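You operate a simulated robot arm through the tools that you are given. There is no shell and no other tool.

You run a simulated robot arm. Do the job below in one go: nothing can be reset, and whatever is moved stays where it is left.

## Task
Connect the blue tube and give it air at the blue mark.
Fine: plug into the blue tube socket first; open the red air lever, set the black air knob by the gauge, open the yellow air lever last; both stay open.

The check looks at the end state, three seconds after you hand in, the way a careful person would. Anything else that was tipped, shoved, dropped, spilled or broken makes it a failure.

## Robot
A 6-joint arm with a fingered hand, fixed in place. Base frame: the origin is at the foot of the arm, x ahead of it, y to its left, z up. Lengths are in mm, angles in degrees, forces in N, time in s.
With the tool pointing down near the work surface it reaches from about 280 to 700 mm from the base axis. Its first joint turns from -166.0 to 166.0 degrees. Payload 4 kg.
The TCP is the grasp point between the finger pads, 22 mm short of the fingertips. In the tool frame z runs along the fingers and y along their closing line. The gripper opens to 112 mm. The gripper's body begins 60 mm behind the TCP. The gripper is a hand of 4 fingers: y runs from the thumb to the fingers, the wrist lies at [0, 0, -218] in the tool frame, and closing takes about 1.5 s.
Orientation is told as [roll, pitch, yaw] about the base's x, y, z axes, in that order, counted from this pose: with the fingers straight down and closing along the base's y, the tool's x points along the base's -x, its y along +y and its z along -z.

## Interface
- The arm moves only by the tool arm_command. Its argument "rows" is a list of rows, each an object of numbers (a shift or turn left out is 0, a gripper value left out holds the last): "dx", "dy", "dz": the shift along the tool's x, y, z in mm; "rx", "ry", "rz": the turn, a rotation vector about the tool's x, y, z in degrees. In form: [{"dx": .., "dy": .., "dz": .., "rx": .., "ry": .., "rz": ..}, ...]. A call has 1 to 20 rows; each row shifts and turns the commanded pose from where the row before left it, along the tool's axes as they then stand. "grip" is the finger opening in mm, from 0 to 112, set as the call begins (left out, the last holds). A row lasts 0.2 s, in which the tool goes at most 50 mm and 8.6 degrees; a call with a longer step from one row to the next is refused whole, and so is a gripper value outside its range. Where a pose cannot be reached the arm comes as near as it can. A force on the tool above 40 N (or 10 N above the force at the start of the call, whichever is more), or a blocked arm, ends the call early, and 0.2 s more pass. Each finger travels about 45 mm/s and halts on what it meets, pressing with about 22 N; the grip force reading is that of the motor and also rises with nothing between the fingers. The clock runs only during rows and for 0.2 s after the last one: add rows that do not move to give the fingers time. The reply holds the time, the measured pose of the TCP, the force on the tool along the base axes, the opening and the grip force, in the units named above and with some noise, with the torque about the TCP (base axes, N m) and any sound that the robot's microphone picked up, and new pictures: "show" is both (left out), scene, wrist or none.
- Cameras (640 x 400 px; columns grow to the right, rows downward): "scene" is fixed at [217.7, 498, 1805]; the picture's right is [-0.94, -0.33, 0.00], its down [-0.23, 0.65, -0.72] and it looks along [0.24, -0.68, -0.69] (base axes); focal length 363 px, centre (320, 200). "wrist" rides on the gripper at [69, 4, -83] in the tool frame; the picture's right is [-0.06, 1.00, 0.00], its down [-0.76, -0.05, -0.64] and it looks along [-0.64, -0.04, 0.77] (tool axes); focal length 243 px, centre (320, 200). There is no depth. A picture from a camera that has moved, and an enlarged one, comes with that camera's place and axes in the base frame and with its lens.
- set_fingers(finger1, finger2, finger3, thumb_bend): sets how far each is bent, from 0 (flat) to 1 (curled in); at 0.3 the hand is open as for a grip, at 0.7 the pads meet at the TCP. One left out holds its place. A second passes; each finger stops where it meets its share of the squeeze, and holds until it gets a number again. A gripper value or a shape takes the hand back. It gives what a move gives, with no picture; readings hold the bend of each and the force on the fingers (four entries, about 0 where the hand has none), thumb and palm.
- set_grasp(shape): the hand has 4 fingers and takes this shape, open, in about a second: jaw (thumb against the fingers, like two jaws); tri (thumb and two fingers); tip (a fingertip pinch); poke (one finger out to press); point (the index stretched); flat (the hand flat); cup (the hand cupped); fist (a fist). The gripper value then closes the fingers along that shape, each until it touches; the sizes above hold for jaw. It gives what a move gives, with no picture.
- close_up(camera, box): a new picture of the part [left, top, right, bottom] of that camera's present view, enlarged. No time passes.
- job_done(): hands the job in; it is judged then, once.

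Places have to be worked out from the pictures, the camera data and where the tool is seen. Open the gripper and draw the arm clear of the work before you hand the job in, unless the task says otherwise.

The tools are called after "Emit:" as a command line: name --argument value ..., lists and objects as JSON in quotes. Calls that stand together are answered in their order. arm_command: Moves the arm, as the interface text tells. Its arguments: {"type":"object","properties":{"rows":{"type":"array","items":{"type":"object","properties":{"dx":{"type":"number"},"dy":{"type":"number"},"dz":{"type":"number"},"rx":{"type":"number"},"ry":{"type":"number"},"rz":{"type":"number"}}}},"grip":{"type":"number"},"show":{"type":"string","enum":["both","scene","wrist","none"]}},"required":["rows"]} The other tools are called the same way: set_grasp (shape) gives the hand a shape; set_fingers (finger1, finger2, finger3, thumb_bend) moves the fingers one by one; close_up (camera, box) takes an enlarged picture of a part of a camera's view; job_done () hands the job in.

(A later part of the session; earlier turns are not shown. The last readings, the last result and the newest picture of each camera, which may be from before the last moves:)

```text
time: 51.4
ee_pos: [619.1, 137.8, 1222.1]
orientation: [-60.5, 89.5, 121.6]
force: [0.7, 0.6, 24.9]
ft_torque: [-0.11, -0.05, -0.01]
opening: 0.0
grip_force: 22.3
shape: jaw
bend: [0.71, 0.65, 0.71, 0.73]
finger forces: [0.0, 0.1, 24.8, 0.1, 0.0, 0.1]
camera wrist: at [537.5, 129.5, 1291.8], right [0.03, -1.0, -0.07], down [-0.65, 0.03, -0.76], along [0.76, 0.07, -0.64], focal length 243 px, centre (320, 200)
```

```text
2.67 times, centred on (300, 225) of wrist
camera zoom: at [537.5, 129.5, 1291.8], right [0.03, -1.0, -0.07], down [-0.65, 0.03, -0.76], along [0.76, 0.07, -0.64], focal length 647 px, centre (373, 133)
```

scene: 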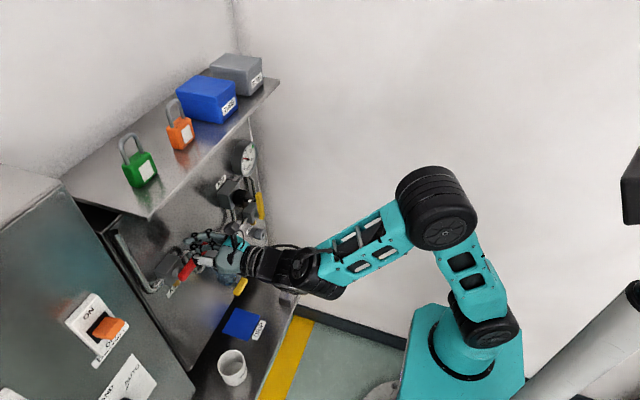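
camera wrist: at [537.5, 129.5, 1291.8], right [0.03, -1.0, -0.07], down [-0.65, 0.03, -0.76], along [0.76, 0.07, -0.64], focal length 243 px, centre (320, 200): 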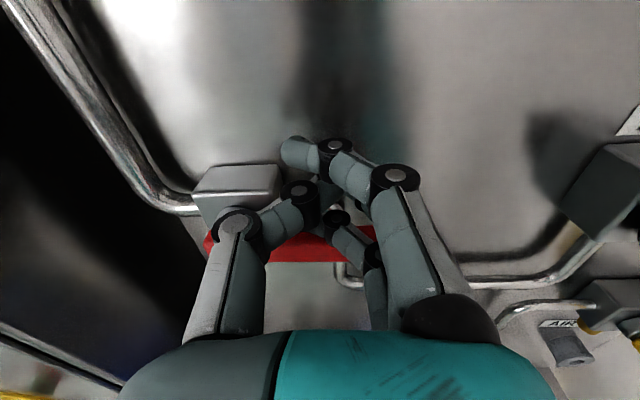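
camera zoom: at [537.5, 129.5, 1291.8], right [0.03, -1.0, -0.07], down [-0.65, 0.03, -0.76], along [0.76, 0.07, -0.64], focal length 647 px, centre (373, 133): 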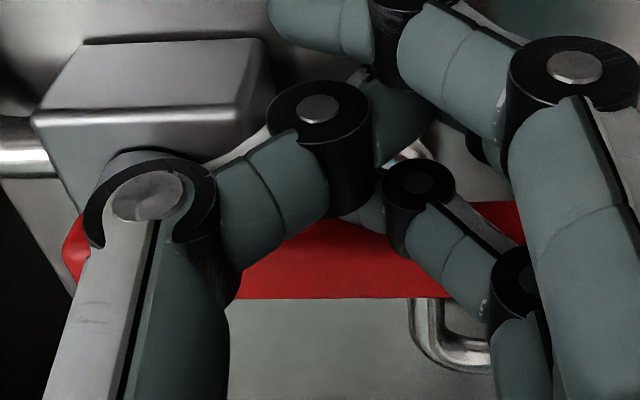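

The 25 N on the lowest finger shows the lever is horizontal against its stop, so the red air is open. I'll lift off, retreat and check the lever and the gauge.

Emit:
arm_command --rows '[{"dx": 8}, {"dx": 12}, {"dz": -30}, {"dz": -30}, {"dz": -30}]'

Emit:
close_up --camera "scene" --box '[150, 205, 270, 305]'

Emit:
close_up --camera "scene" --box '[200, 130, 300, 205]'

```text
time: 52.6
ee_pos: [529.3, 135.9, 1241.8]
orientation: [-28.4, 89.1, 153.4]
force: [-0.1, -0.2, 0.4]
ft_torque: [-0.03, 0.0, -0.02]
opening: 0.0
grip_force: 22.4
shape: jaw
bend: [0.71, 0.65, 0.71, 0.73]
finger forces: [0.0, 0.0, 0.1, 0.0, 0.1, 0.1]
camera wrist: at [447.7, 127.3, 1311.2], right [0.03, -1.0, -0.07], down [-0.65, 0.03, -0.76], along [0.76, 0.07, -0.65], focal length 243 px, centre (320, 200)
```

scene: 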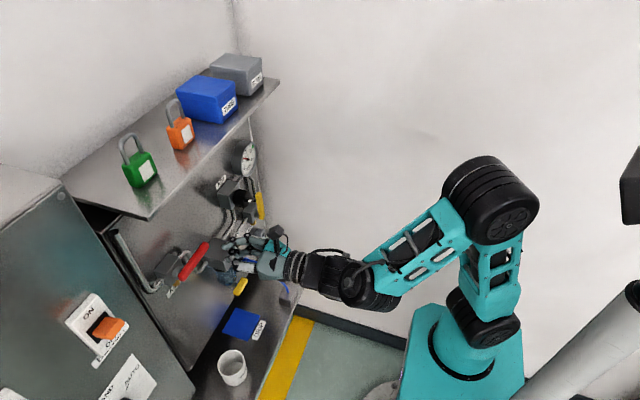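
wrist: 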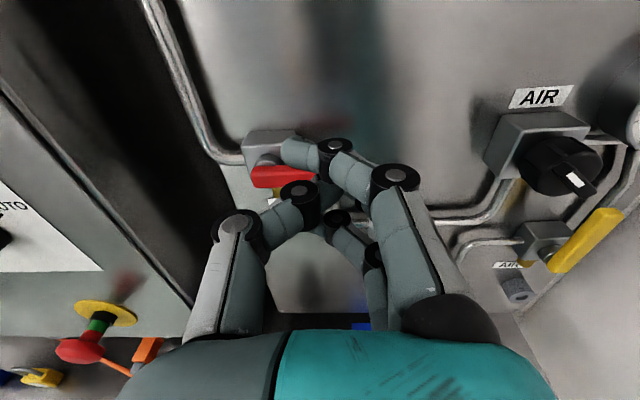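

```text
4.00 times, centred on (210, 255) of scene
camera zoom: at [217.7, 498.0, 1805.0], right [-0.94, -0.33, 0.0], down [-0.23, 0.65, -0.72], along [0.24, -0.68, -0.69], focal length 1450 px, centre (760, -20)
```

zoom: 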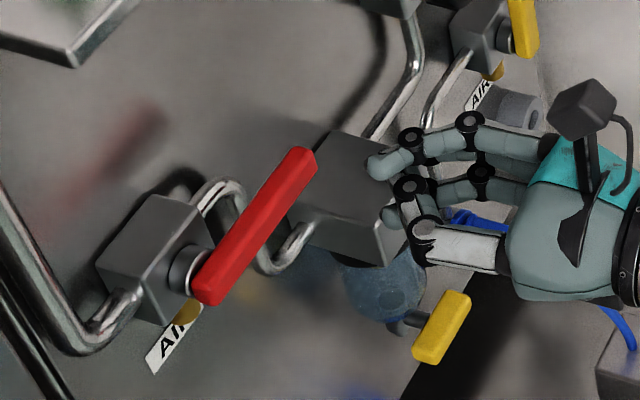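

```text
5.33 times, centred on (250, 168) of scene
camera zoom: at [217.7, 498.0, 1805.0], right [-0.94, -0.33, 0.0], down [-0.23, 0.65, -0.72], along [0.24, -0.68, -0.69], focal length 1934 px, centre (693, 373)
```

zoom: 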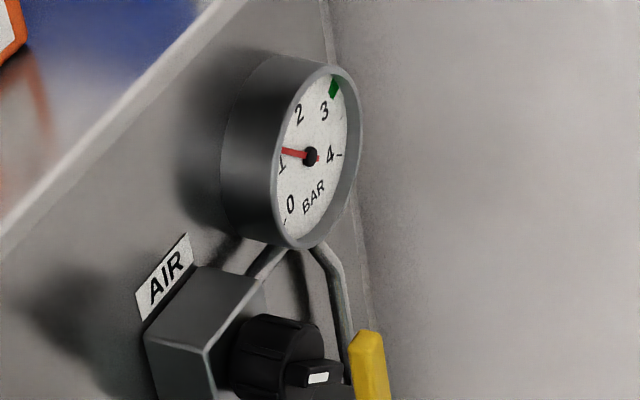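

The red lever is horizontal and the gauge now reads about 1.1–1.2 bar, so the supply is on. The knob pointer at about 10 o'clock matches that reading, and 2 bar (blue mark) should be near 12 o'clock. I'll move in front of the knob with the hand open.

Emit:
arm_command --grip 60 --rows '[{"dy": 30, "rx": -1.7}, {"dy": 38, "dx": -10}, {"dy": 38, "dx": -10}, {"dy": 38, "dx": -10}, {"dy": 30, "dx": -10}, {"dy": 10}]'

Emit:
close_up --camera "wrist" --box '[240, 20, 440, 170]'

```text
time: 54.0
ee_pos: [530.2, -48.3, 1200.7]
orientation: [-25.5, 89.1, 154.5]
force: [0.6, 0.0, -0.6]
ft_torque: [0.02, -0.03, 0.01]
opening: 59.7
grip_force: 0.1
shape: jaw
bend: [0.72, 0.72, 0.72, 0.7]
finger forces: [0.1, 0.0, 0.0, 0.1, 0.1, 0.0]
camera wrist: at [448.7, -53.9, 1271.1], right [0.0, -1.0, -0.07], down [-0.65, 0.05, -0.76], along [0.76, 0.05, -0.65], focal length 243 px, centre (320, 200)
```

scene: 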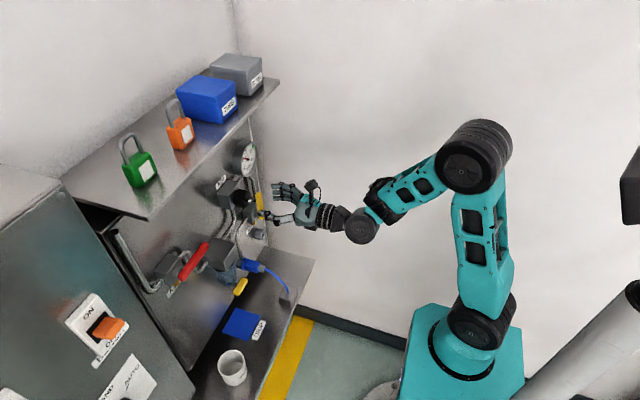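
wrist: 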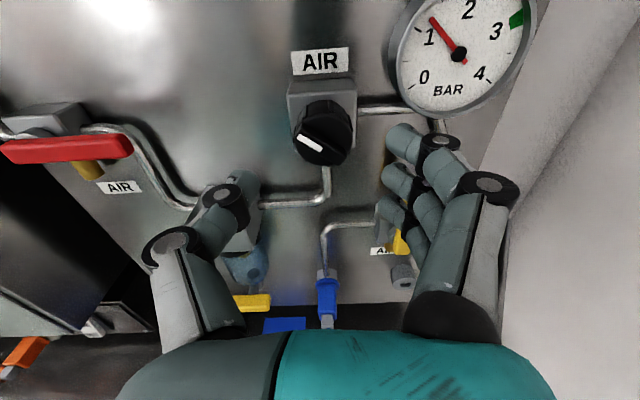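

```text
2.67 times, centred on (340, 95) of wrist
camera zoom: at [448.7, -53.9, 1271.1], right [0.0, -1.0, -0.07], down [-0.65, 0.05, -0.76], along [0.76, 0.05, -0.65], focal length 647 px, centre (267, 480)
```

zoom: 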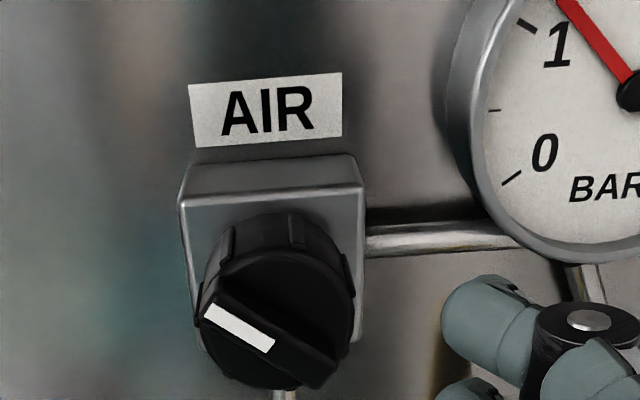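

The gauge reads about 1.25 bar. Triangulating the white mark gives (588,-42,1198), so the pointer rib front is at x≈588, centred at about (-48.5,1194) and tilted about 60° toward +y. I'll roll the hand -60° to line up with the rib.

Emit:
arm_command --grip 45 --rows '[{"dx": -6.5, "rz": -7.5}, {"rz": -7.5}, {"rz": -7.5}, {"rz": -7.5}, {"rz": -7.5}, {"rz": -7.5}, {"rz": -7.5}, {"rz": -7.5}, {"dz": 15}]'

Emit:
close_up --camera "wrist" --box '[220, 60, 460, 210]'

```text
time: 56.0
ee_pos: [546.0, -48.5, 1191.2]
orientation: [89.1, 30.2, -90.3]
force: [0.7, 0.4, 0.2]
ft_torque: [-0.02, -0.01, -0.04]
opening: 45.7
grip_force: 0.0
shape: jaw
bend: [0.73, 0.73, 0.73, 0.7]
finger forces: [0.0, 0.0, 0.0, 0.1, 0.0, 0.0]
camera wrist: at [463.3, 8.1, 1232.0], right [0.01, -0.56, 0.83], down [-0.65, -0.64, -0.42], along [0.76, -0.53, -0.37], focal length 243 px, centre (320, 200)
```

scene: 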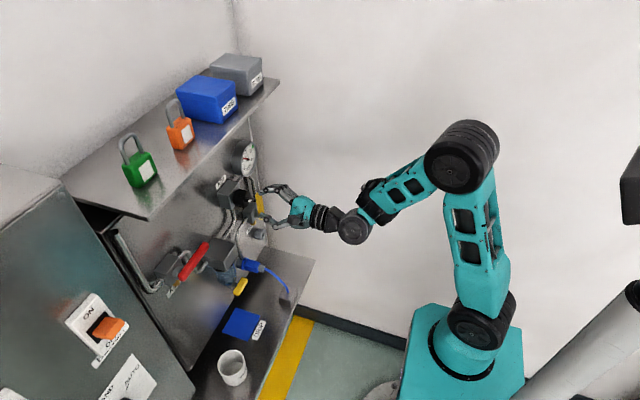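
wrist: 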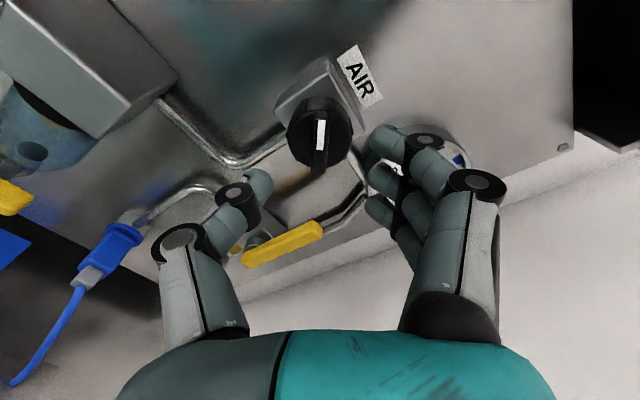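

```text
2.67 times, centred on (340, 135) of wrist
camera zoom: at [463.3, 8.1, 1232.0], right [0.01, -0.56, 0.83], down [-0.65, -0.64, -0.42], along [0.76, -0.53, -0.37], focal length 647 px, centre (267, 373)
```

zoom: 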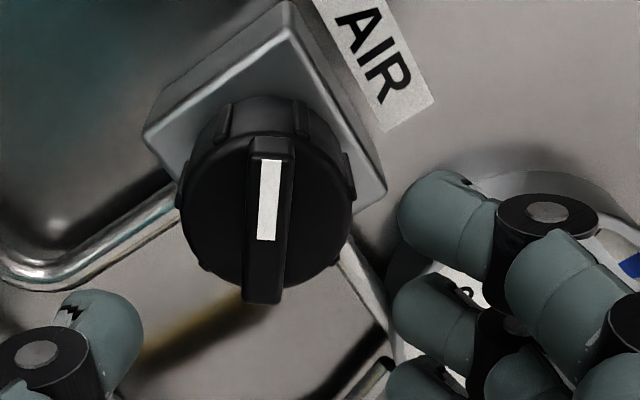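

The rib is now parallel to the fingers and centred. The knob axis looks to be at about (y -46.5, z 1194). I'll fine-shift, advance 30 mm so the fingertips straddle the rib, and check.

Emit:
arm_command --rows '[{"dx": 3, "dy": 1.2, "dz": 10}, {"dz": 10}, {"dz": 5}, {"dz": 5}]' --show "wrist"

Emit:
close_up --camera "wrist" --box '[220, 80, 460, 230]'

```text
time: 57.0
ee_pos: [575.6, -47.2, 1193.5]
orientation: [89.0, 30.5, -90.3]
force: [-0.6, 0.1, 1.8]
ft_torque: [-0.01, 0.01, 0.0]
opening: 45.5
grip_force: 0.1
shape: jaw
bend: [0.73, 0.73, 0.73, 0.7]
finger forces: [0.0, 0.0, 0.0, 0.0, 0.0, 0.0]
camera wrist: at [493.9, 10.0, 1234.3], right [0.01, -0.56, 0.83], down [-0.65, -0.64, -0.42], along [0.76, -0.53, -0.37], focal length 243 px, centre (320, 200)
```

wrist: 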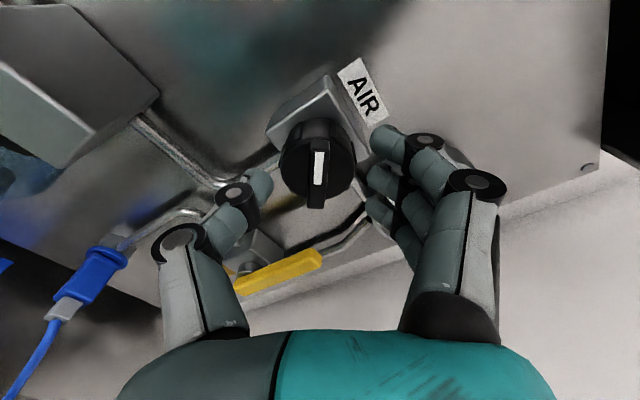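

```text
2.67 times, centred on (340, 155) of wrist
camera zoom: at [493.9, 10.0, 1234.3], right [0.01, -0.56, 0.83], down [-0.65, -0.64, -0.42], along [0.76, -0.53, -0.37], focal length 647 px, centre (267, 320)
```

zoom: 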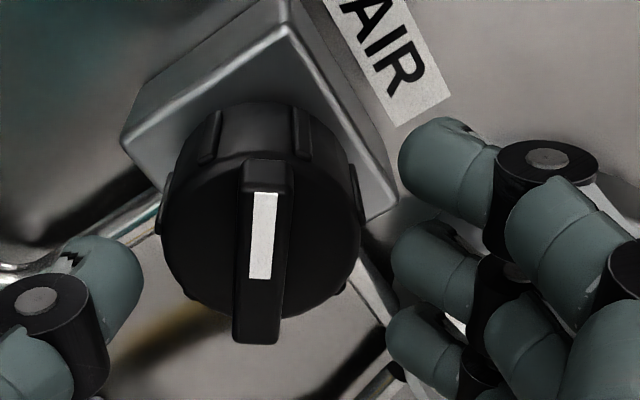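

The rib front is at x≈590, about 10 mm wide, and centred. I'll close the fingers onto it.

Emit:
arm_command --grip 6 --rows '[{"dz": 2}, {}, {}, {}, {}, {}, {}]' --show "both"

Emit:
close_up --camera "wrist" --box '[220, 80, 460, 230]'

```text
time: 58.6
ee_pos: [576.6, -45.7, 1193.4]
orientation: [89.1, 30.4, -90.4]
force: [0.0, 0.3, -0.8]
ft_torque: [0.05, -0.01, -0.02]
opening: 6.8
grip_force: 0.0
shape: jaw
bend: [0.71, 0.71, 0.71, 0.7]
finger forces: [0.3, 0.2, 0.0, 0.0, 1.4, 0.0]
camera wrist: at [495.5, 10.0, 1233.9], right [0.01, -0.56, 0.83], down [-0.65, -0.64, -0.42], along [0.76, -0.53, -0.37], focal length 243 px, centre (320, 200)
```

scene: 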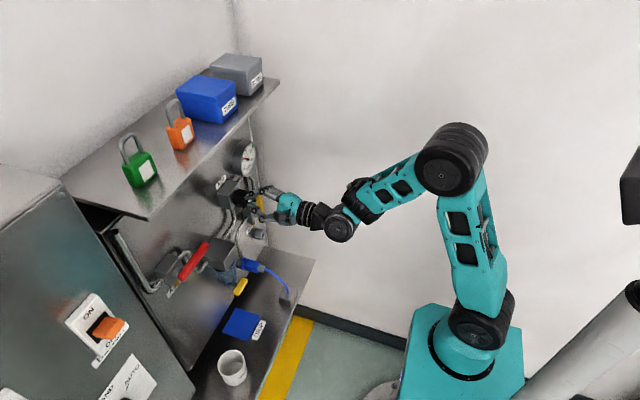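
wrist: 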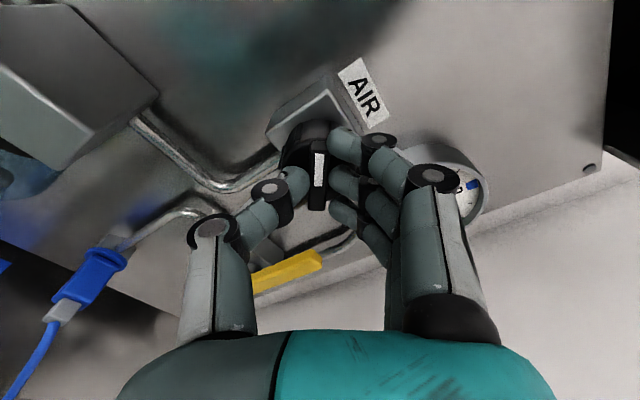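

```text
2.67 times, centred on (340, 155) of wrist
camera zoom: at [495.5, 10.0, 1233.9], right [0.01, -0.56, 0.83], down [-0.65, -0.64, -0.42], along [0.76, -0.53, -0.37], focal length 647 px, centre (267, 320)
```

zoom: 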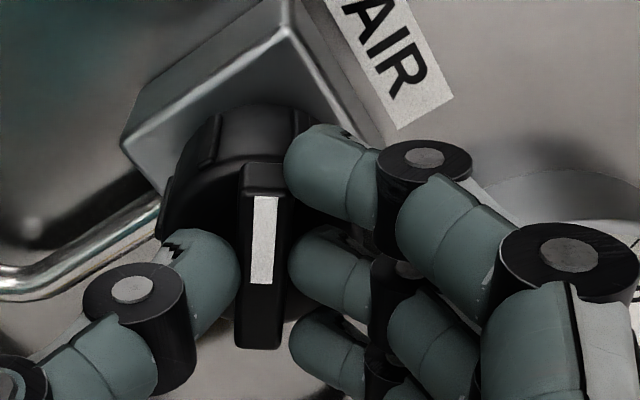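

The fingers just touch the rib. I'll squeeze fully and rotate clockwise (rz positive) by about 24° first, then read the gauge.

Emit:
arm_command --grip 0 --rows '[{}, {}, {}, {"rz": 6}, {"rz": 6}, {"rz": 6}, {"rz": 6}]' --show "wrist"

Emit:
close_up --camera "scene" --box '[200, 130, 300, 205]'

Emit:
close_up --camera "wrist" --box '[380, 60, 540, 230]'

```text
time: 60.2
ee_pos: [576.2, -47.6, 1196.0]
orientation: [88.6, 54.5, -91.0]
force: [-3.0, -5.0, 6.8]
ft_torque: [-0.03, -0.1, -0.11]
opening: 3.4
grip_force: 21.9
shape: jaw
bend: [0.71, 0.7, 0.69, 0.7]
finger forces: [8.0, 9.6, 9.1, 0.1, 16.9, 0.0]
camera wrist: at [496.0, -11.1, 1254.5], right [0.01, -0.85, 0.53], down [-0.65, -0.41, -0.64], along [0.76, -0.34, -0.55], focal length 243 px, centre (320, 200)
```

wrist: 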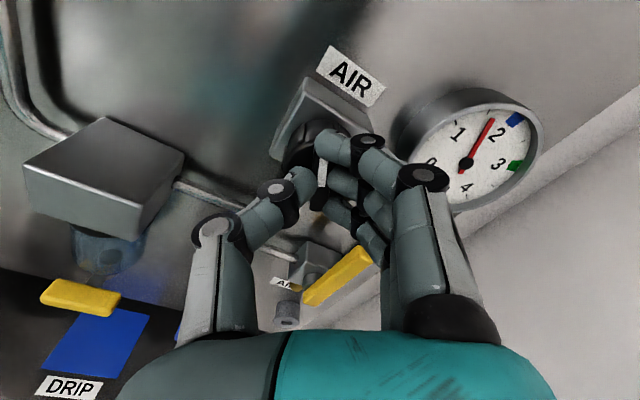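

```text
5.33 times, centred on (250, 168) of scene
camera zoom: at [217.7, 498.0, 1805.0], right [-0.94, -0.33, 0.0], down [-0.23, 0.65, -0.72], along [0.24, -0.68, -0.69], focal length 1934 px, centre (693, 373)
```

zoom: 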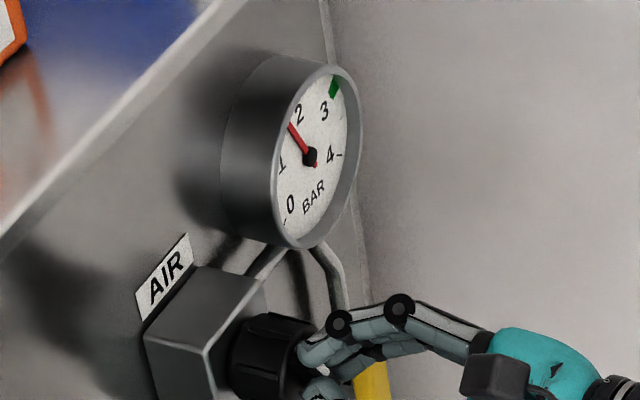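

```text
2.35 times, centred on (460, 145) of wrist
camera zoom: at [496.0, -11.1, 1254.5], right [0.01, -0.85, 0.53], down [-0.65, -0.41, -0.64], along [0.76, -0.34, -0.55], focal length 571 px, centre (-9, 329)
```

zoom: 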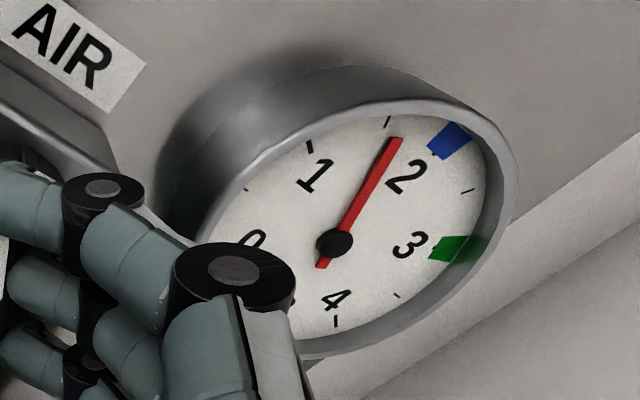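

Clockwise raises it: the needle is at about 1.6 bar and the blue mark is at 2. I'll turn another 18° and read again.

Emit:
arm_command --rows '[{"rz": 6}, {"rz": 6}, {"rz": 6}]' --show "wrist"

Emit:
close_up --camera "wrist" --box '[420, 40, 560, 180]'

```text
time: 61.0
ee_pos: [576.7, -46.9, 1194.6]
orientation: [87.8, 72.4, -92.0]
force: [-2.8, -8.1, 10.6]
ft_torque: [-0.1, -0.16, -0.16]
opening: 3.1
grip_force: 21.8
shape: jaw
bend: [0.71, 0.7, 0.69, 0.7]
finger forces: [12.1, 10.6, 9.8, 0.0, 14.0, 0.0]
camera wrist: at [495.8, -31.6, 1263.2], right [0.0, -0.97, 0.24], down [-0.65, -0.18, -0.74], along [0.76, -0.15, -0.63], focal length 243 px, centre (320, 200)
```

wrist: 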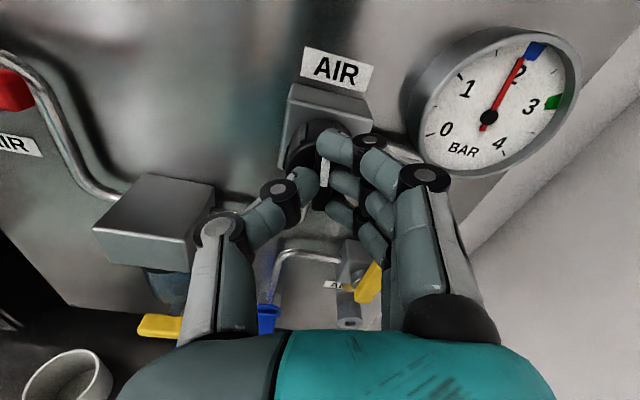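

```text
2.86 times, centred on (490, 110) of wrist
camera zoom: at [495.8, -31.6, 1263.2], right [0.0, -0.97, 0.24], down [-0.65, -0.18, -0.74], along [0.76, -0.15, -0.63], focal length 693 px, centre (-166, 457)
```

zoom: 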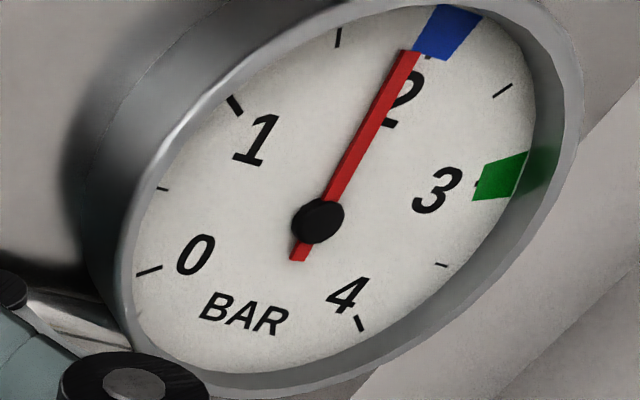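

The needle is at about 1.88 bar, just short of the centre of the blue mark. I'll turn about 7° more.

Emit:
arm_command --rows '[{"rz": 3.5}, {"rz": 3}, {}]' --show "wrist"

Emit:
close_up --camera "wrist" --box '[420, 40, 560, 180]'

```text
time: 61.8
ee_pos: [577.0, -47.4, 1194.8]
orientation: [86.7, 78.9, -93.1]
force: [-2.8, -10.1, 16.7]
ft_torque: [-0.11, -0.34, -0.22]
opening: 3.2
grip_force: 22.1
shape: jaw
bend: [0.71, 0.7, 0.69, 0.7]
finger forces: [18.2, 10.7, 9.7, 0.1, 12.4, 0.0]
camera wrist: at [495.5, -39.4, 1264.6], right [0.0, -0.99, 0.13], down [-0.65, -0.1, -0.75], along [0.76, -0.08, -0.65], focal length 243 px, centre (320, 200)
```

wrist: 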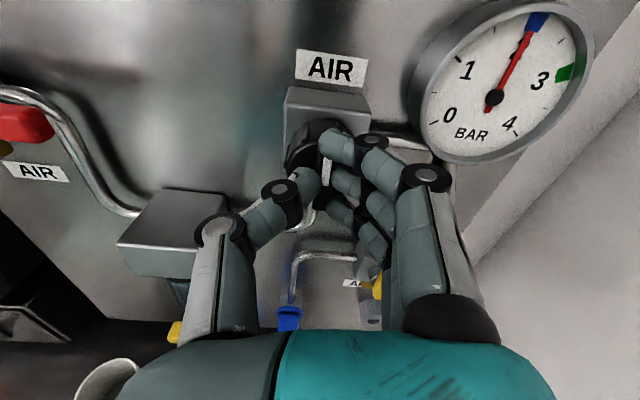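

```text
2.86 times, centred on (490, 110) of wrist
camera zoom: at [495.5, -39.4, 1264.6], right [0.0, -0.99, 0.13], down [-0.65, -0.1, -0.75], along [0.76, -0.08, -0.65], focal length 693 px, centre (-166, 457)
```

zoom: 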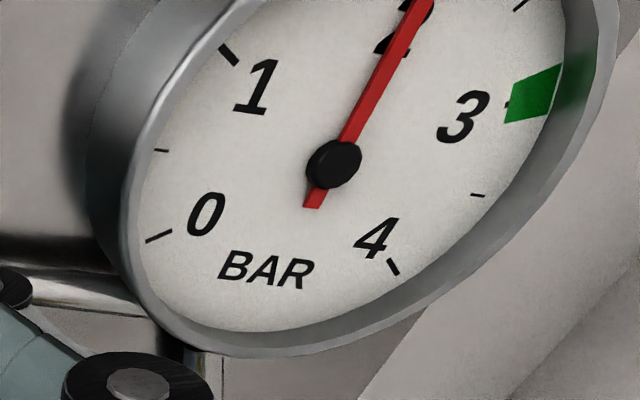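

The top of the dial moved out of the crop. I'll zoom higher and read the needle against the blue mark.

Emit:
close_up --camera "wrist" --box '[470, 0, 590, 120]'

Emit:
close_up --camera "scene" --box '[230, 135, 270, 185]'

```text
3.33 times, centred on (530, 60) of wrist
camera zoom: at [495.5, -39.4, 1264.6], right [0.0, -0.99, 0.13], down [-0.65, -0.1, -0.75], along [0.76, -0.08, -0.65], focal length 809 px, centre (-380, 667)
```

zoom: 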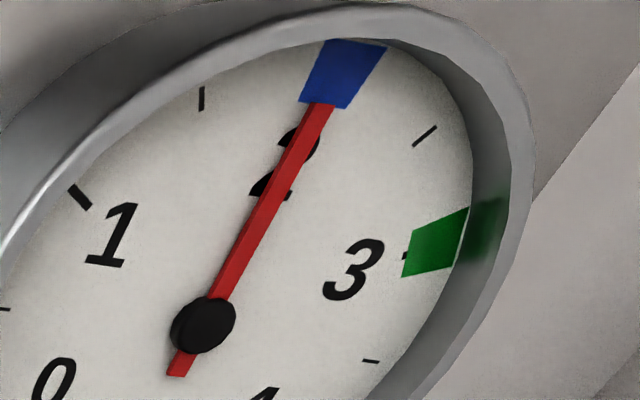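

```text
8.00 times, centred on (250, 160) of scene
camera zoom: at [217.7, 498.0, 1805.0], right [-0.94, -0.33, 0.0], down [-0.23, 0.65, -0.72], along [0.24, -0.68, -0.69], focal length 2901 px, centre (880, 520)
```

zoom: 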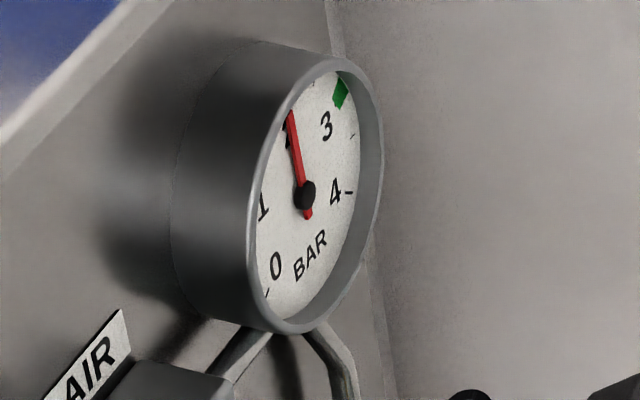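

The needle now runs straight through the centre of the blue mark, about 2.0 bar. I'll release the knob carefully, back off, and re-read the gauge.

Emit:
arm_command --grip 40 --rows '[{}, {}, {}, {}, {}, {"dz": -20}, {"dz": -20}]'

Emit:
close_up --camera "wrist" --box '[420, 0, 540, 120]'

```text
time: 63.4
ee_pos: [536.2, -45.9, 1192.4]
orientation: [85.7, 79.0, -94.0]
force: [0.5, 0.4, -0.1]
ft_torque: [0.03, 0.0, -0.02]
opening: 39.4
grip_force: 0.1
shape: jaw
bend: [0.74, 0.73, 0.73, 0.7]
finger forces: [0.0, 0.0, 0.1, 0.0, 0.0, 0.0]
camera wrist: at [455.6, -38.5, 1262.2], right [0.0, -0.99, 0.13], down [-0.65, -0.1, -0.75], along [0.76, -0.08, -0.65], focal length 243 px, centre (320, 200)
```

scene: 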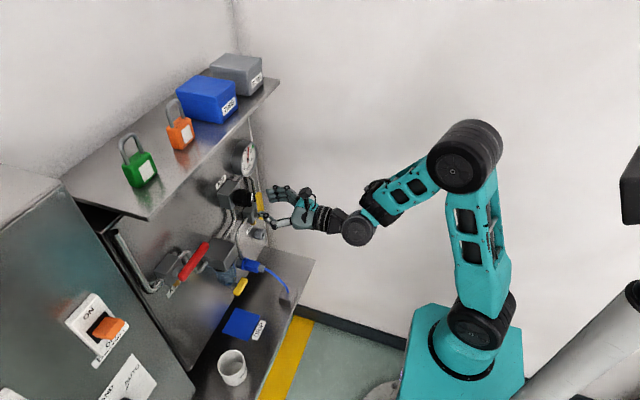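
wrist: 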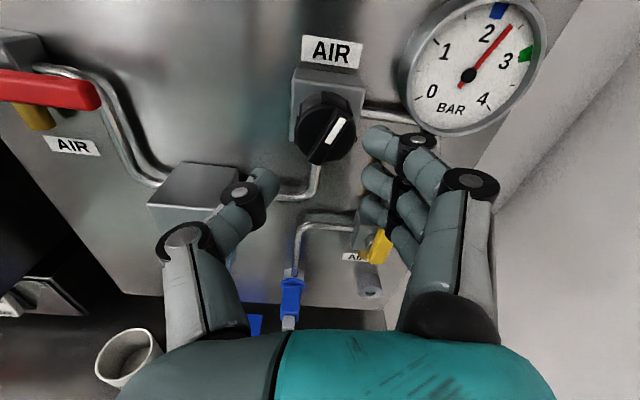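

```text
3.33 times, centred on (480, 60) of wrist
camera zoom: at [455.6, -38.5, 1262.2], right [0.0, -0.99, 0.13], down [-0.65, -0.1, -0.75], along [0.76, -0.08, -0.65], focal length 809 px, centre (-213, 667)
```

zoom: 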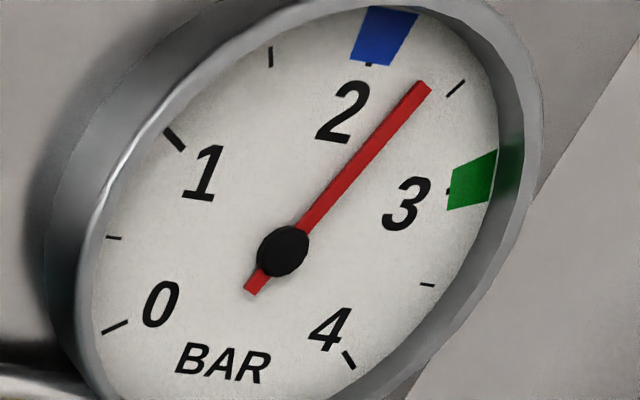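

Releasing the squeezed, springy fingers kicked the knob on to about 2.4 bar. I'll bring it back more gently, so first I'll look closely at the knob's present angle and centre.

Emit:
close_up --camera "wrist" --box '[260, 50, 400, 190]'

Emit:
close_up --camera "scene" --box '[205, 160, 285, 220]'

```text
2.86 times, centred on (330, 120) of wrist
camera zoom: at [455.6, -38.5, 1262.2], right [0.0, -0.99, 0.13], down [-0.65, -0.1, -0.75], along [0.76, -0.08, -0.65], focal length 693 px, centre (291, 429)
```

zoom: 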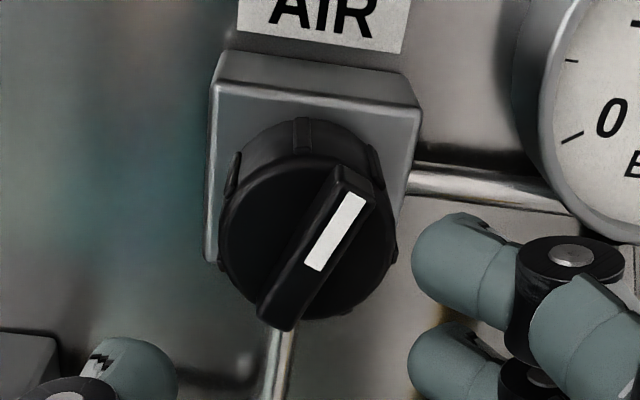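

```text
6.67 times, centred on (245, 190) of scene
camera zoom: at [217.7, 498.0, 1805.0], right [-0.94, -0.33, 0.0], down [-0.23, 0.65, -0.72], along [0.24, -0.68, -0.69], focal length 2417 px, centre (820, 267)
```

zoom: 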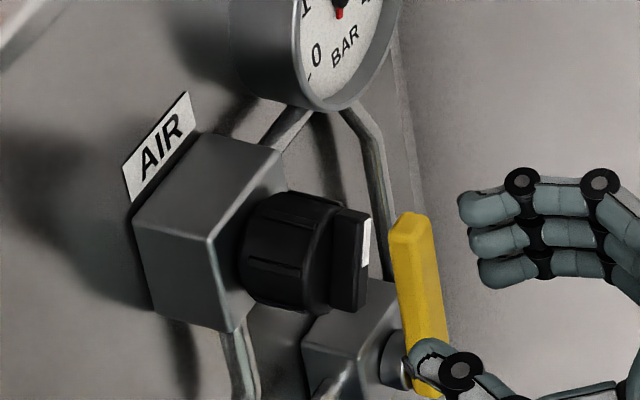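

The rib is now about 15° clockwise of vertical and the knob axis is nearer (y -49.5, z 1193), so my earlier turning centre was about 3 mm off. I'll roll to match the rib and re-centre before approaching.

Emit:
arm_command --rows '[{"rz": 6.5}, {"rz": 6.5}, {"rz": 6.5}, {"rz": 6}, {"dx": 1.5, "dy": 3.3, "dz": 15}]' --show "wrist"

Emit:
close_up --camera "wrist" --box '[220, 60, 460, 210]'

```text
time: 64.6
ee_pos: [551.5, -48.7, 1193.1]
orientation: [-86.7, 75.6, 93.2]
force: [0.3, 0.3, 0.2]
ft_torque: [0.02, 0.01, 0.02]
opening: 39.5
grip_force: 0.1
shape: jaw
bend: [0.74, 0.73, 0.73, 0.7]
finger forces: [0.0, 0.0, 0.1, 0.0, 0.1, 0.0]
camera wrist: at [471.4, -71.9, 1261.3], right [0.0, -0.95, -0.31], down [-0.65, 0.24, -0.72], along [0.76, 0.2, -0.62], focal length 243 px, centre (320, 200)
```

wrist: 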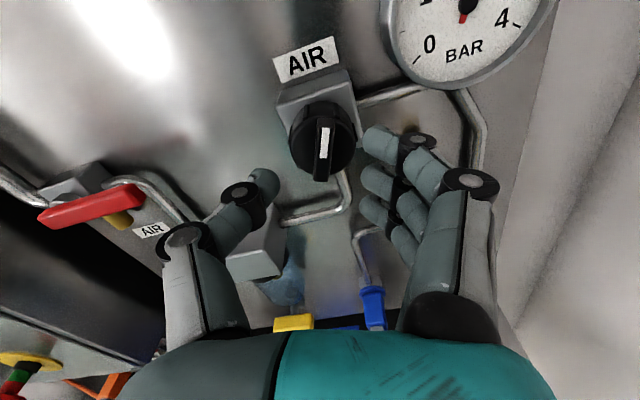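

```text
2.67 times, centred on (340, 135) of wrist
camera zoom: at [471.4, -71.9, 1261.3], right [0.0, -0.95, -0.31], down [-0.65, 0.24, -0.72], along [0.76, 0.2, -0.62], focal length 647 px, centre (267, 373)
```

zoom: 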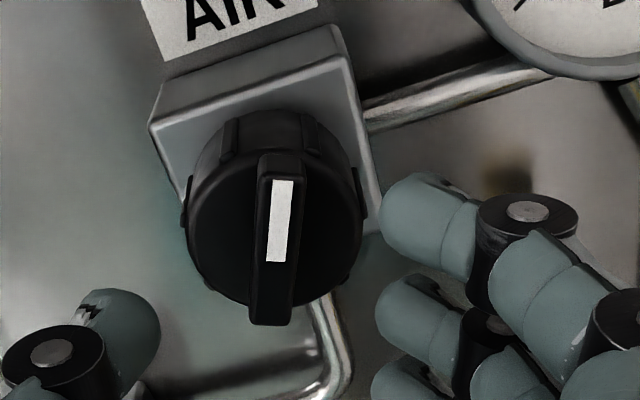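

Fitting the offsets from all four roll views puts the knob axis at about (y -50, z 1191). I'll correct by about 2 mm, advance so the fingertips straddle the rib, and close to a loose cage rather than squeezing.

Emit:
arm_command --rows '[{"dx": -1.6, "dy": 1.8, "dz": 10}, {"dz": 10}, {"dz": 5}]' --show "none"

Emit:
arm_command --grip 11 --rows '[{}, {}, {}, {}, {}]' --show "wrist"

Emit:
close_up --camera "wrist" --box '[220, 80, 460, 230]'

```text
time: 65.4
ee_pos: [576.7, -51.7, 1192.6]
orientation: [-86.7, 75.5, 93.3]
force: [0.3, -0.1, 0.0]
ft_torque: [-0.03, -0.03, -0.04]
opening: 39.3
grip_force: 0.1
shape: jaw
bend: [0.74, 0.73, 0.73, 0.7]
finger forces: [0.0, 0.1, 0.1, 0.1, 0.1, 0.0]
```

```text
time: 66.6
ee_pos: [578.0, -50.5, 1192.8]
orientation: [-86.7, 75.7, 93.3]
force: [-0.5, -0.6, 0.2]
ft_torque: [-0.01, 0.01, 0.01]
opening: 11.4
grip_force: 0.0
shape: jaw
bend: [0.72, 0.72, 0.72, 0.7]
finger forces: [0.3, 0.0, 0.0, 0.0, 0.0, 0.0]
camera wrist: at [496.2, -73.6, 1259.8], right [0.0, -0.95, -0.31], down [-0.65, 0.24, -0.72], along [0.76, 0.2, -0.62], focal length 243 px, centre (320, 200)
```

wrist: 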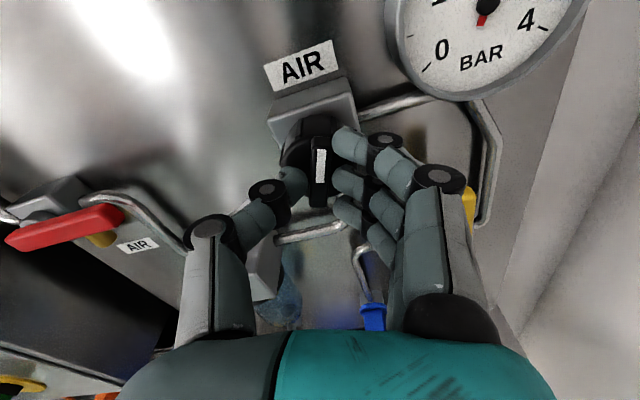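

```text
2.67 times, centred on (340, 155) of wrist
camera zoom: at [496.2, -73.6, 1259.8], right [0.0, -0.95, -0.31], down [-0.65, 0.24, -0.72], along [0.76, 0.2, -0.62], focal length 647 px, centre (267, 320)
```

zoom: 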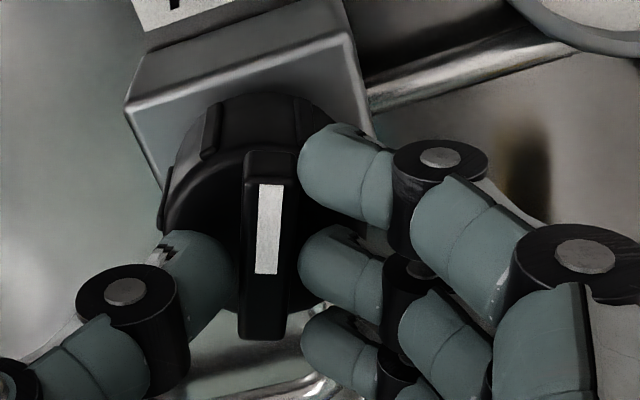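

The loose cage is around the rib. I'll turn counterclockwise 16° and read the gauge.

Emit:
arm_command --rows '[{"rz": -4}, {"rz": -4}, {"rz": -4}, {"rz": -4}, {}]' --show "wrist"

Emit:
close_up --camera "wrist" --box '[430, 0, 580, 100]'

Emit:
close_up --camera "scene" --box '[230, 135, 270, 185]'

```text
time: 67.8
ee_pos: [577.8, -51.6, 1193.4]
orientation: [64.0, 88.2, -115.9]
force: [0.8, -0.7, 0.1]
ft_torque: [0.04, 0.0, -0.01]
opening: 11.6
grip_force: 0.0
shape: jaw
bend: [0.71, 0.72, 0.72, 0.7]
finger forces: [0.9, 0.1, 0.0, 0.0, 0.1, 0.0]
camera wrist: at [496.0, -54.7, 1263.6], right [0.0, -1.0, -0.04], down [-0.65, 0.03, -0.76], along [0.76, 0.02, -0.65], focal length 243 px, centre (320, 200)
```

wrist: 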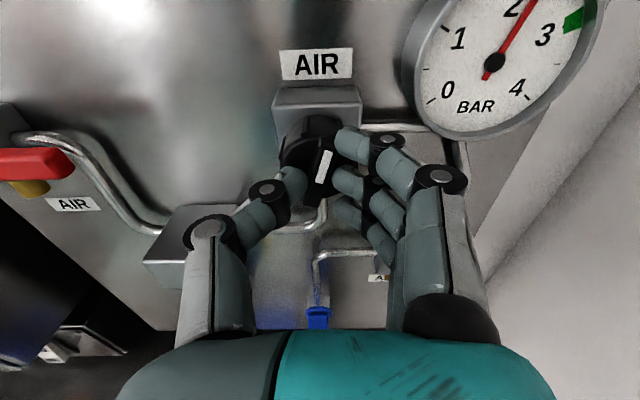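

```text
4.00 times, centred on (505, 50) of wrist
camera zoom: at [496.0, -54.7, 1263.6], right [0.0, -1.0, -0.04], down [-0.65, 0.03, -0.76], along [0.76, 0.02, -0.65], focal length 970 px, centre (-420, 800)
```

zoom: 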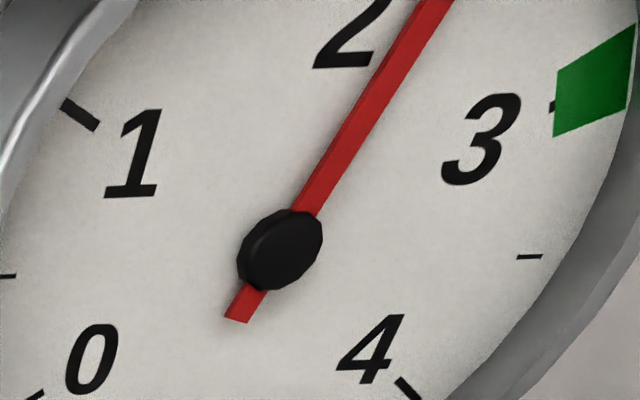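

```text
8.00 times, centred on (250, 160) of scene
camera zoom: at [217.7, 498.0, 1805.0], right [-0.94, -0.33, 0.0], down [-0.23, 0.65, -0.72], along [0.24, -0.68, -0.69], focal length 2901 px, centre (880, 520)
```

zoom: 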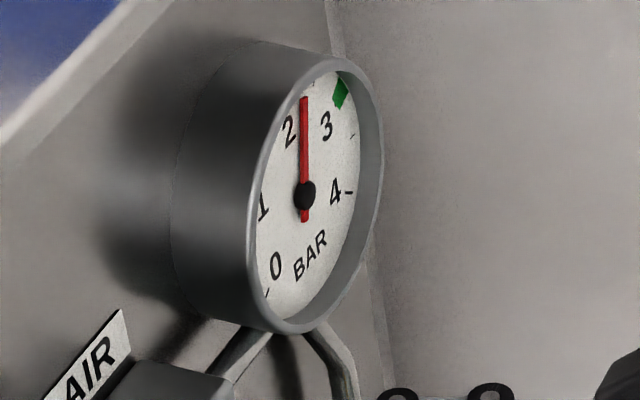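

The knob turns with under 1 N, which explains the earlier kick. The needle is at about 2.3 now; I'll turn 8° more counterclockwise.

Emit:
arm_command --rows '[{"rz": -4}, {"rz": -4}, {}]' --show "wrist"

Emit:
close_up --camera "wrist" --box '[470, 0, 590, 120]'

Emit:
close_up --camera "scene" --box '[230, 135, 270, 185]'

```text
time: 68.6
ee_pos: [578.0, -50.7, 1192.8]
orientation: [85.1, 80.2, -94.6]
force: [-0.1, -0.7, 1.7]
ft_torque: [0.02, -0.03, 0.0]
opening: 11.6
grip_force: 0.1
shape: jaw
bend: [0.71, 0.72, 0.72, 0.7]
finger forces: [1.1, 0.1, 0.0, 0.0, 0.7, 0.1]
camera wrist: at [496.9, -44.9, 1263.3], right [0.0, -0.99, 0.1], down [-0.65, -0.08, -0.75], along [0.76, -0.07, -0.65], focal length 243 px, centre (320, 200)
```

wrist: 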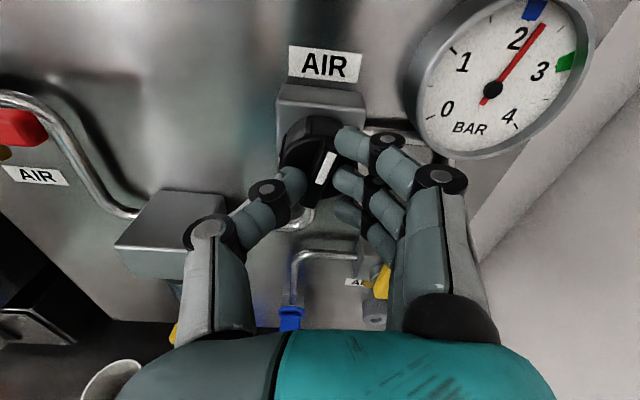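

```text
3.33 times, centred on (530, 60) of wrist
camera zoom: at [496.9, -44.9, 1263.3], right [0.0, -0.99, 0.1], down [-0.65, -0.08, -0.75], along [0.76, -0.07, -0.65], focal length 809 px, centre (-380, 667)
```

zoom: 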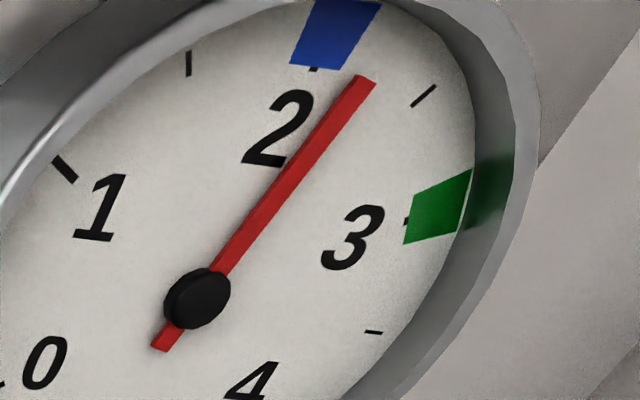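

```text
8.00 times, centred on (250, 160) of scene
camera zoom: at [217.7, 498.0, 1805.0], right [-0.94, -0.33, 0.0], down [-0.23, 0.65, -0.72], along [0.24, -0.68, -0.69], focal length 2901 px, centre (880, 520)
```

zoom: 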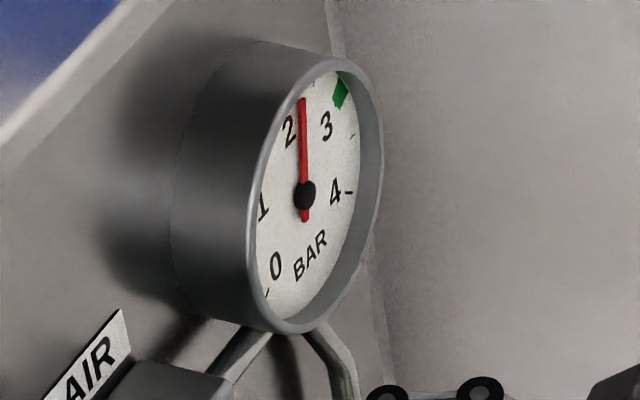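

The needle is at about 2.25; the springy fingers are lagging behind the roll. I'll keep turning counterclockwise in small steps.

Emit:
arm_command --rows '[{"rz": -4}, {"rz": -4}, {}]' --show "none"

Emit:
close_up --camera "wrist" --box '[450, 10, 590, 130]'

Emit:
close_up --camera "wrist" --box '[220, 80, 460, 230]'

```text
time: 69.4
ee_pos: [578.0, -51.5, 1191.9]
orientation: [87.3, 72.4, -92.4]
force: [-0.2, 0.5, 1.3]
ft_torque: [0.06, 0.03, 0.02]
opening: 11.5
grip_force: 0.0
shape: jaw
bend: [0.71, 0.72, 0.72, 0.7]
finger forces: [0.5, 0.3, 0.1, 0.1, 1.3, 0.1]
```

```text
3.33 times, centred on (520, 70) of wrist
camera zoom: at [496.9, -35.4, 1262.1], right [0.01, -0.97, 0.24], down [-0.65, -0.19, -0.73], along [0.76, -0.15, -0.63], focal length 809 px, centre (-347, 633)
```

zoom: 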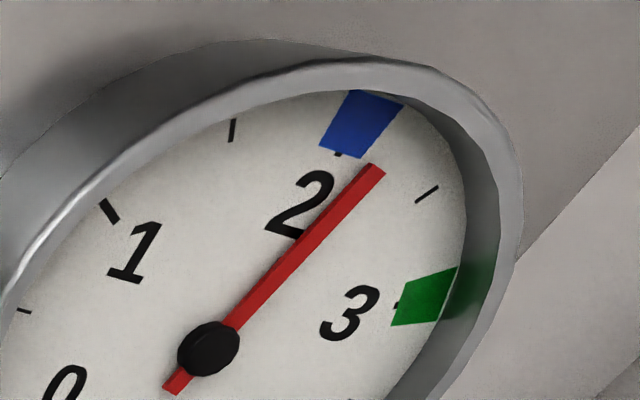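

```text
2.67 times, centred on (340, 155) of wrist
camera zoom: at [496.9, -35.4, 1262.1], right [0.01, -0.97, 0.24], down [-0.65, -0.19, -0.73], along [0.76, -0.15, -0.63], focal length 647 px, centre (267, 320)
```

zoom: 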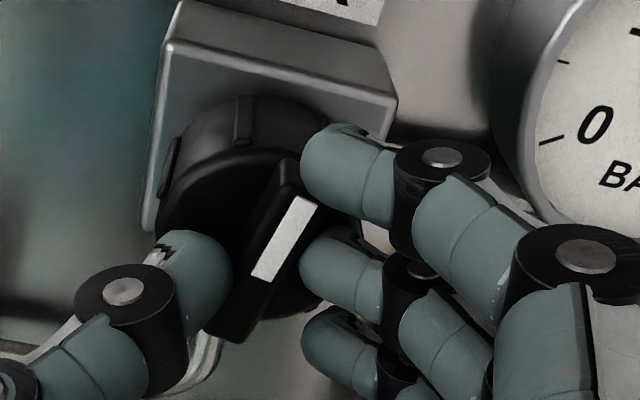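

The rib is simply loose in the cage at about 20° of play, so the knob hasn't moved much yet. I'll narrow the cage slightly and keep turning.

Emit:
arm_command --grip 9 --rows '[{}, {"rz": -4}, {"rz": -4}, {}]' --show "none"

Emit:
close_up --camera "wrist" --box '[430, 20, 570, 150]'

Emit:
close_up --camera "wrist" --box '[220, 80, 460, 230]'

```text
time: 70.4
ee_pos: [578.1, -51.0, 1194.1]
orientation: [88.4, 64.4, -91.2]
force: [2.7, 1.9, 8.6]
ft_torque: [-0.01, -0.14, 0.0]
opening: 4.5
grip_force: 21.9
shape: jaw
bend: [0.71, 0.71, 0.61, 0.7]
finger forces: [8.0, 6.5, 7.3, 0.0, 19.2, 0.1]
```

```text
3.08 times, centred on (500, 85) of wrist
camera zoom: at [496.8, -25.7, 1258.9], right [0.01, -0.93, 0.37], down [-0.65, -0.29, -0.7], along [0.76, -0.24, -0.6], focal length 746 px, centre (-234, 554)
```

zoom: 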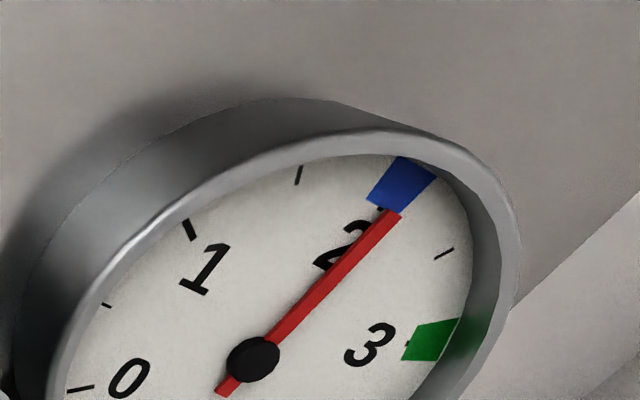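

```text
2.67 times, centred on (340, 155) of wrist
camera zoom: at [496.8, -25.7, 1258.9], right [0.01, -0.93, 0.37], down [-0.65, -0.29, -0.7], along [0.76, -0.24, -0.6], focal length 647 px, centre (267, 320)
```

zoom: 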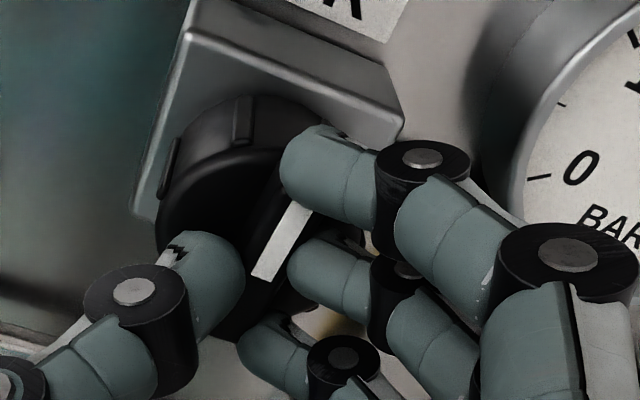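

It's now squeezing again and the needle is at about 2.1. I'll loosen back to the cage so nothing is stored, then finish with loose pushing.

Emit:
arm_command --grip 13 --rows '[{}, {}, {}]' --show "none"

Emit:
close_up --camera "wrist" --box '[430, 20, 570, 150]'

Emit:
close_up --camera "wrist" --box '[220, 80, 460, 230]'

```text
time: 71.2
ee_pos: [578.4, -51.9, 1192.8]
orientation: [88.0, 64.4, -91.8]
force: [-0.5, 2.0, 4.3]
ft_torque: [0.0, -0.04, 0.04]
opening: 13.1
grip_force: 0.0
shape: jaw
bend: [0.72, 0.72, 0.72, 0.7]
finger forces: [2.5, 0.0, 0.0, 0.0, 1.7, 0.0]
```

```text
3.08 times, centred on (500, 85) of wrist
camera zoom: at [496.8, -26.0, 1257.9], right [0.01, -0.93, 0.37], down [-0.65, -0.29, -0.7], along [0.76, -0.24, -0.61], focal length 746 px, centre (-234, 554)
```

zoom: 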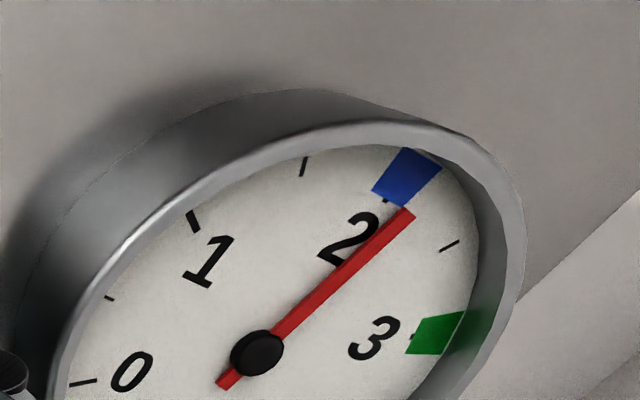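

```text
2.67 times, centred on (340, 155) of wrist
camera zoom: at [496.8, -26.0, 1257.9], right [0.01, -0.93, 0.37], down [-0.65, -0.29, -0.7], along [0.76, -0.24, -0.61], focal length 647 px, centre (267, 320)
```

zoom: 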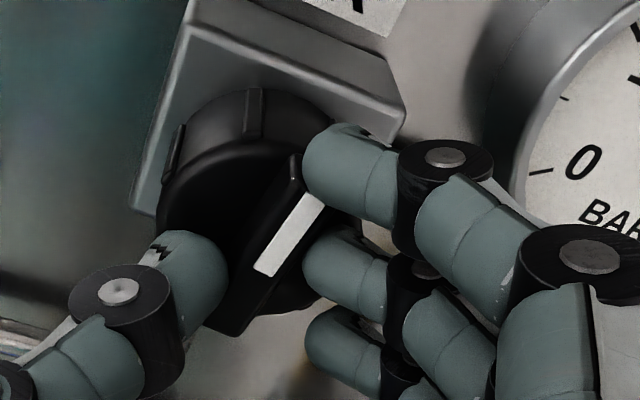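

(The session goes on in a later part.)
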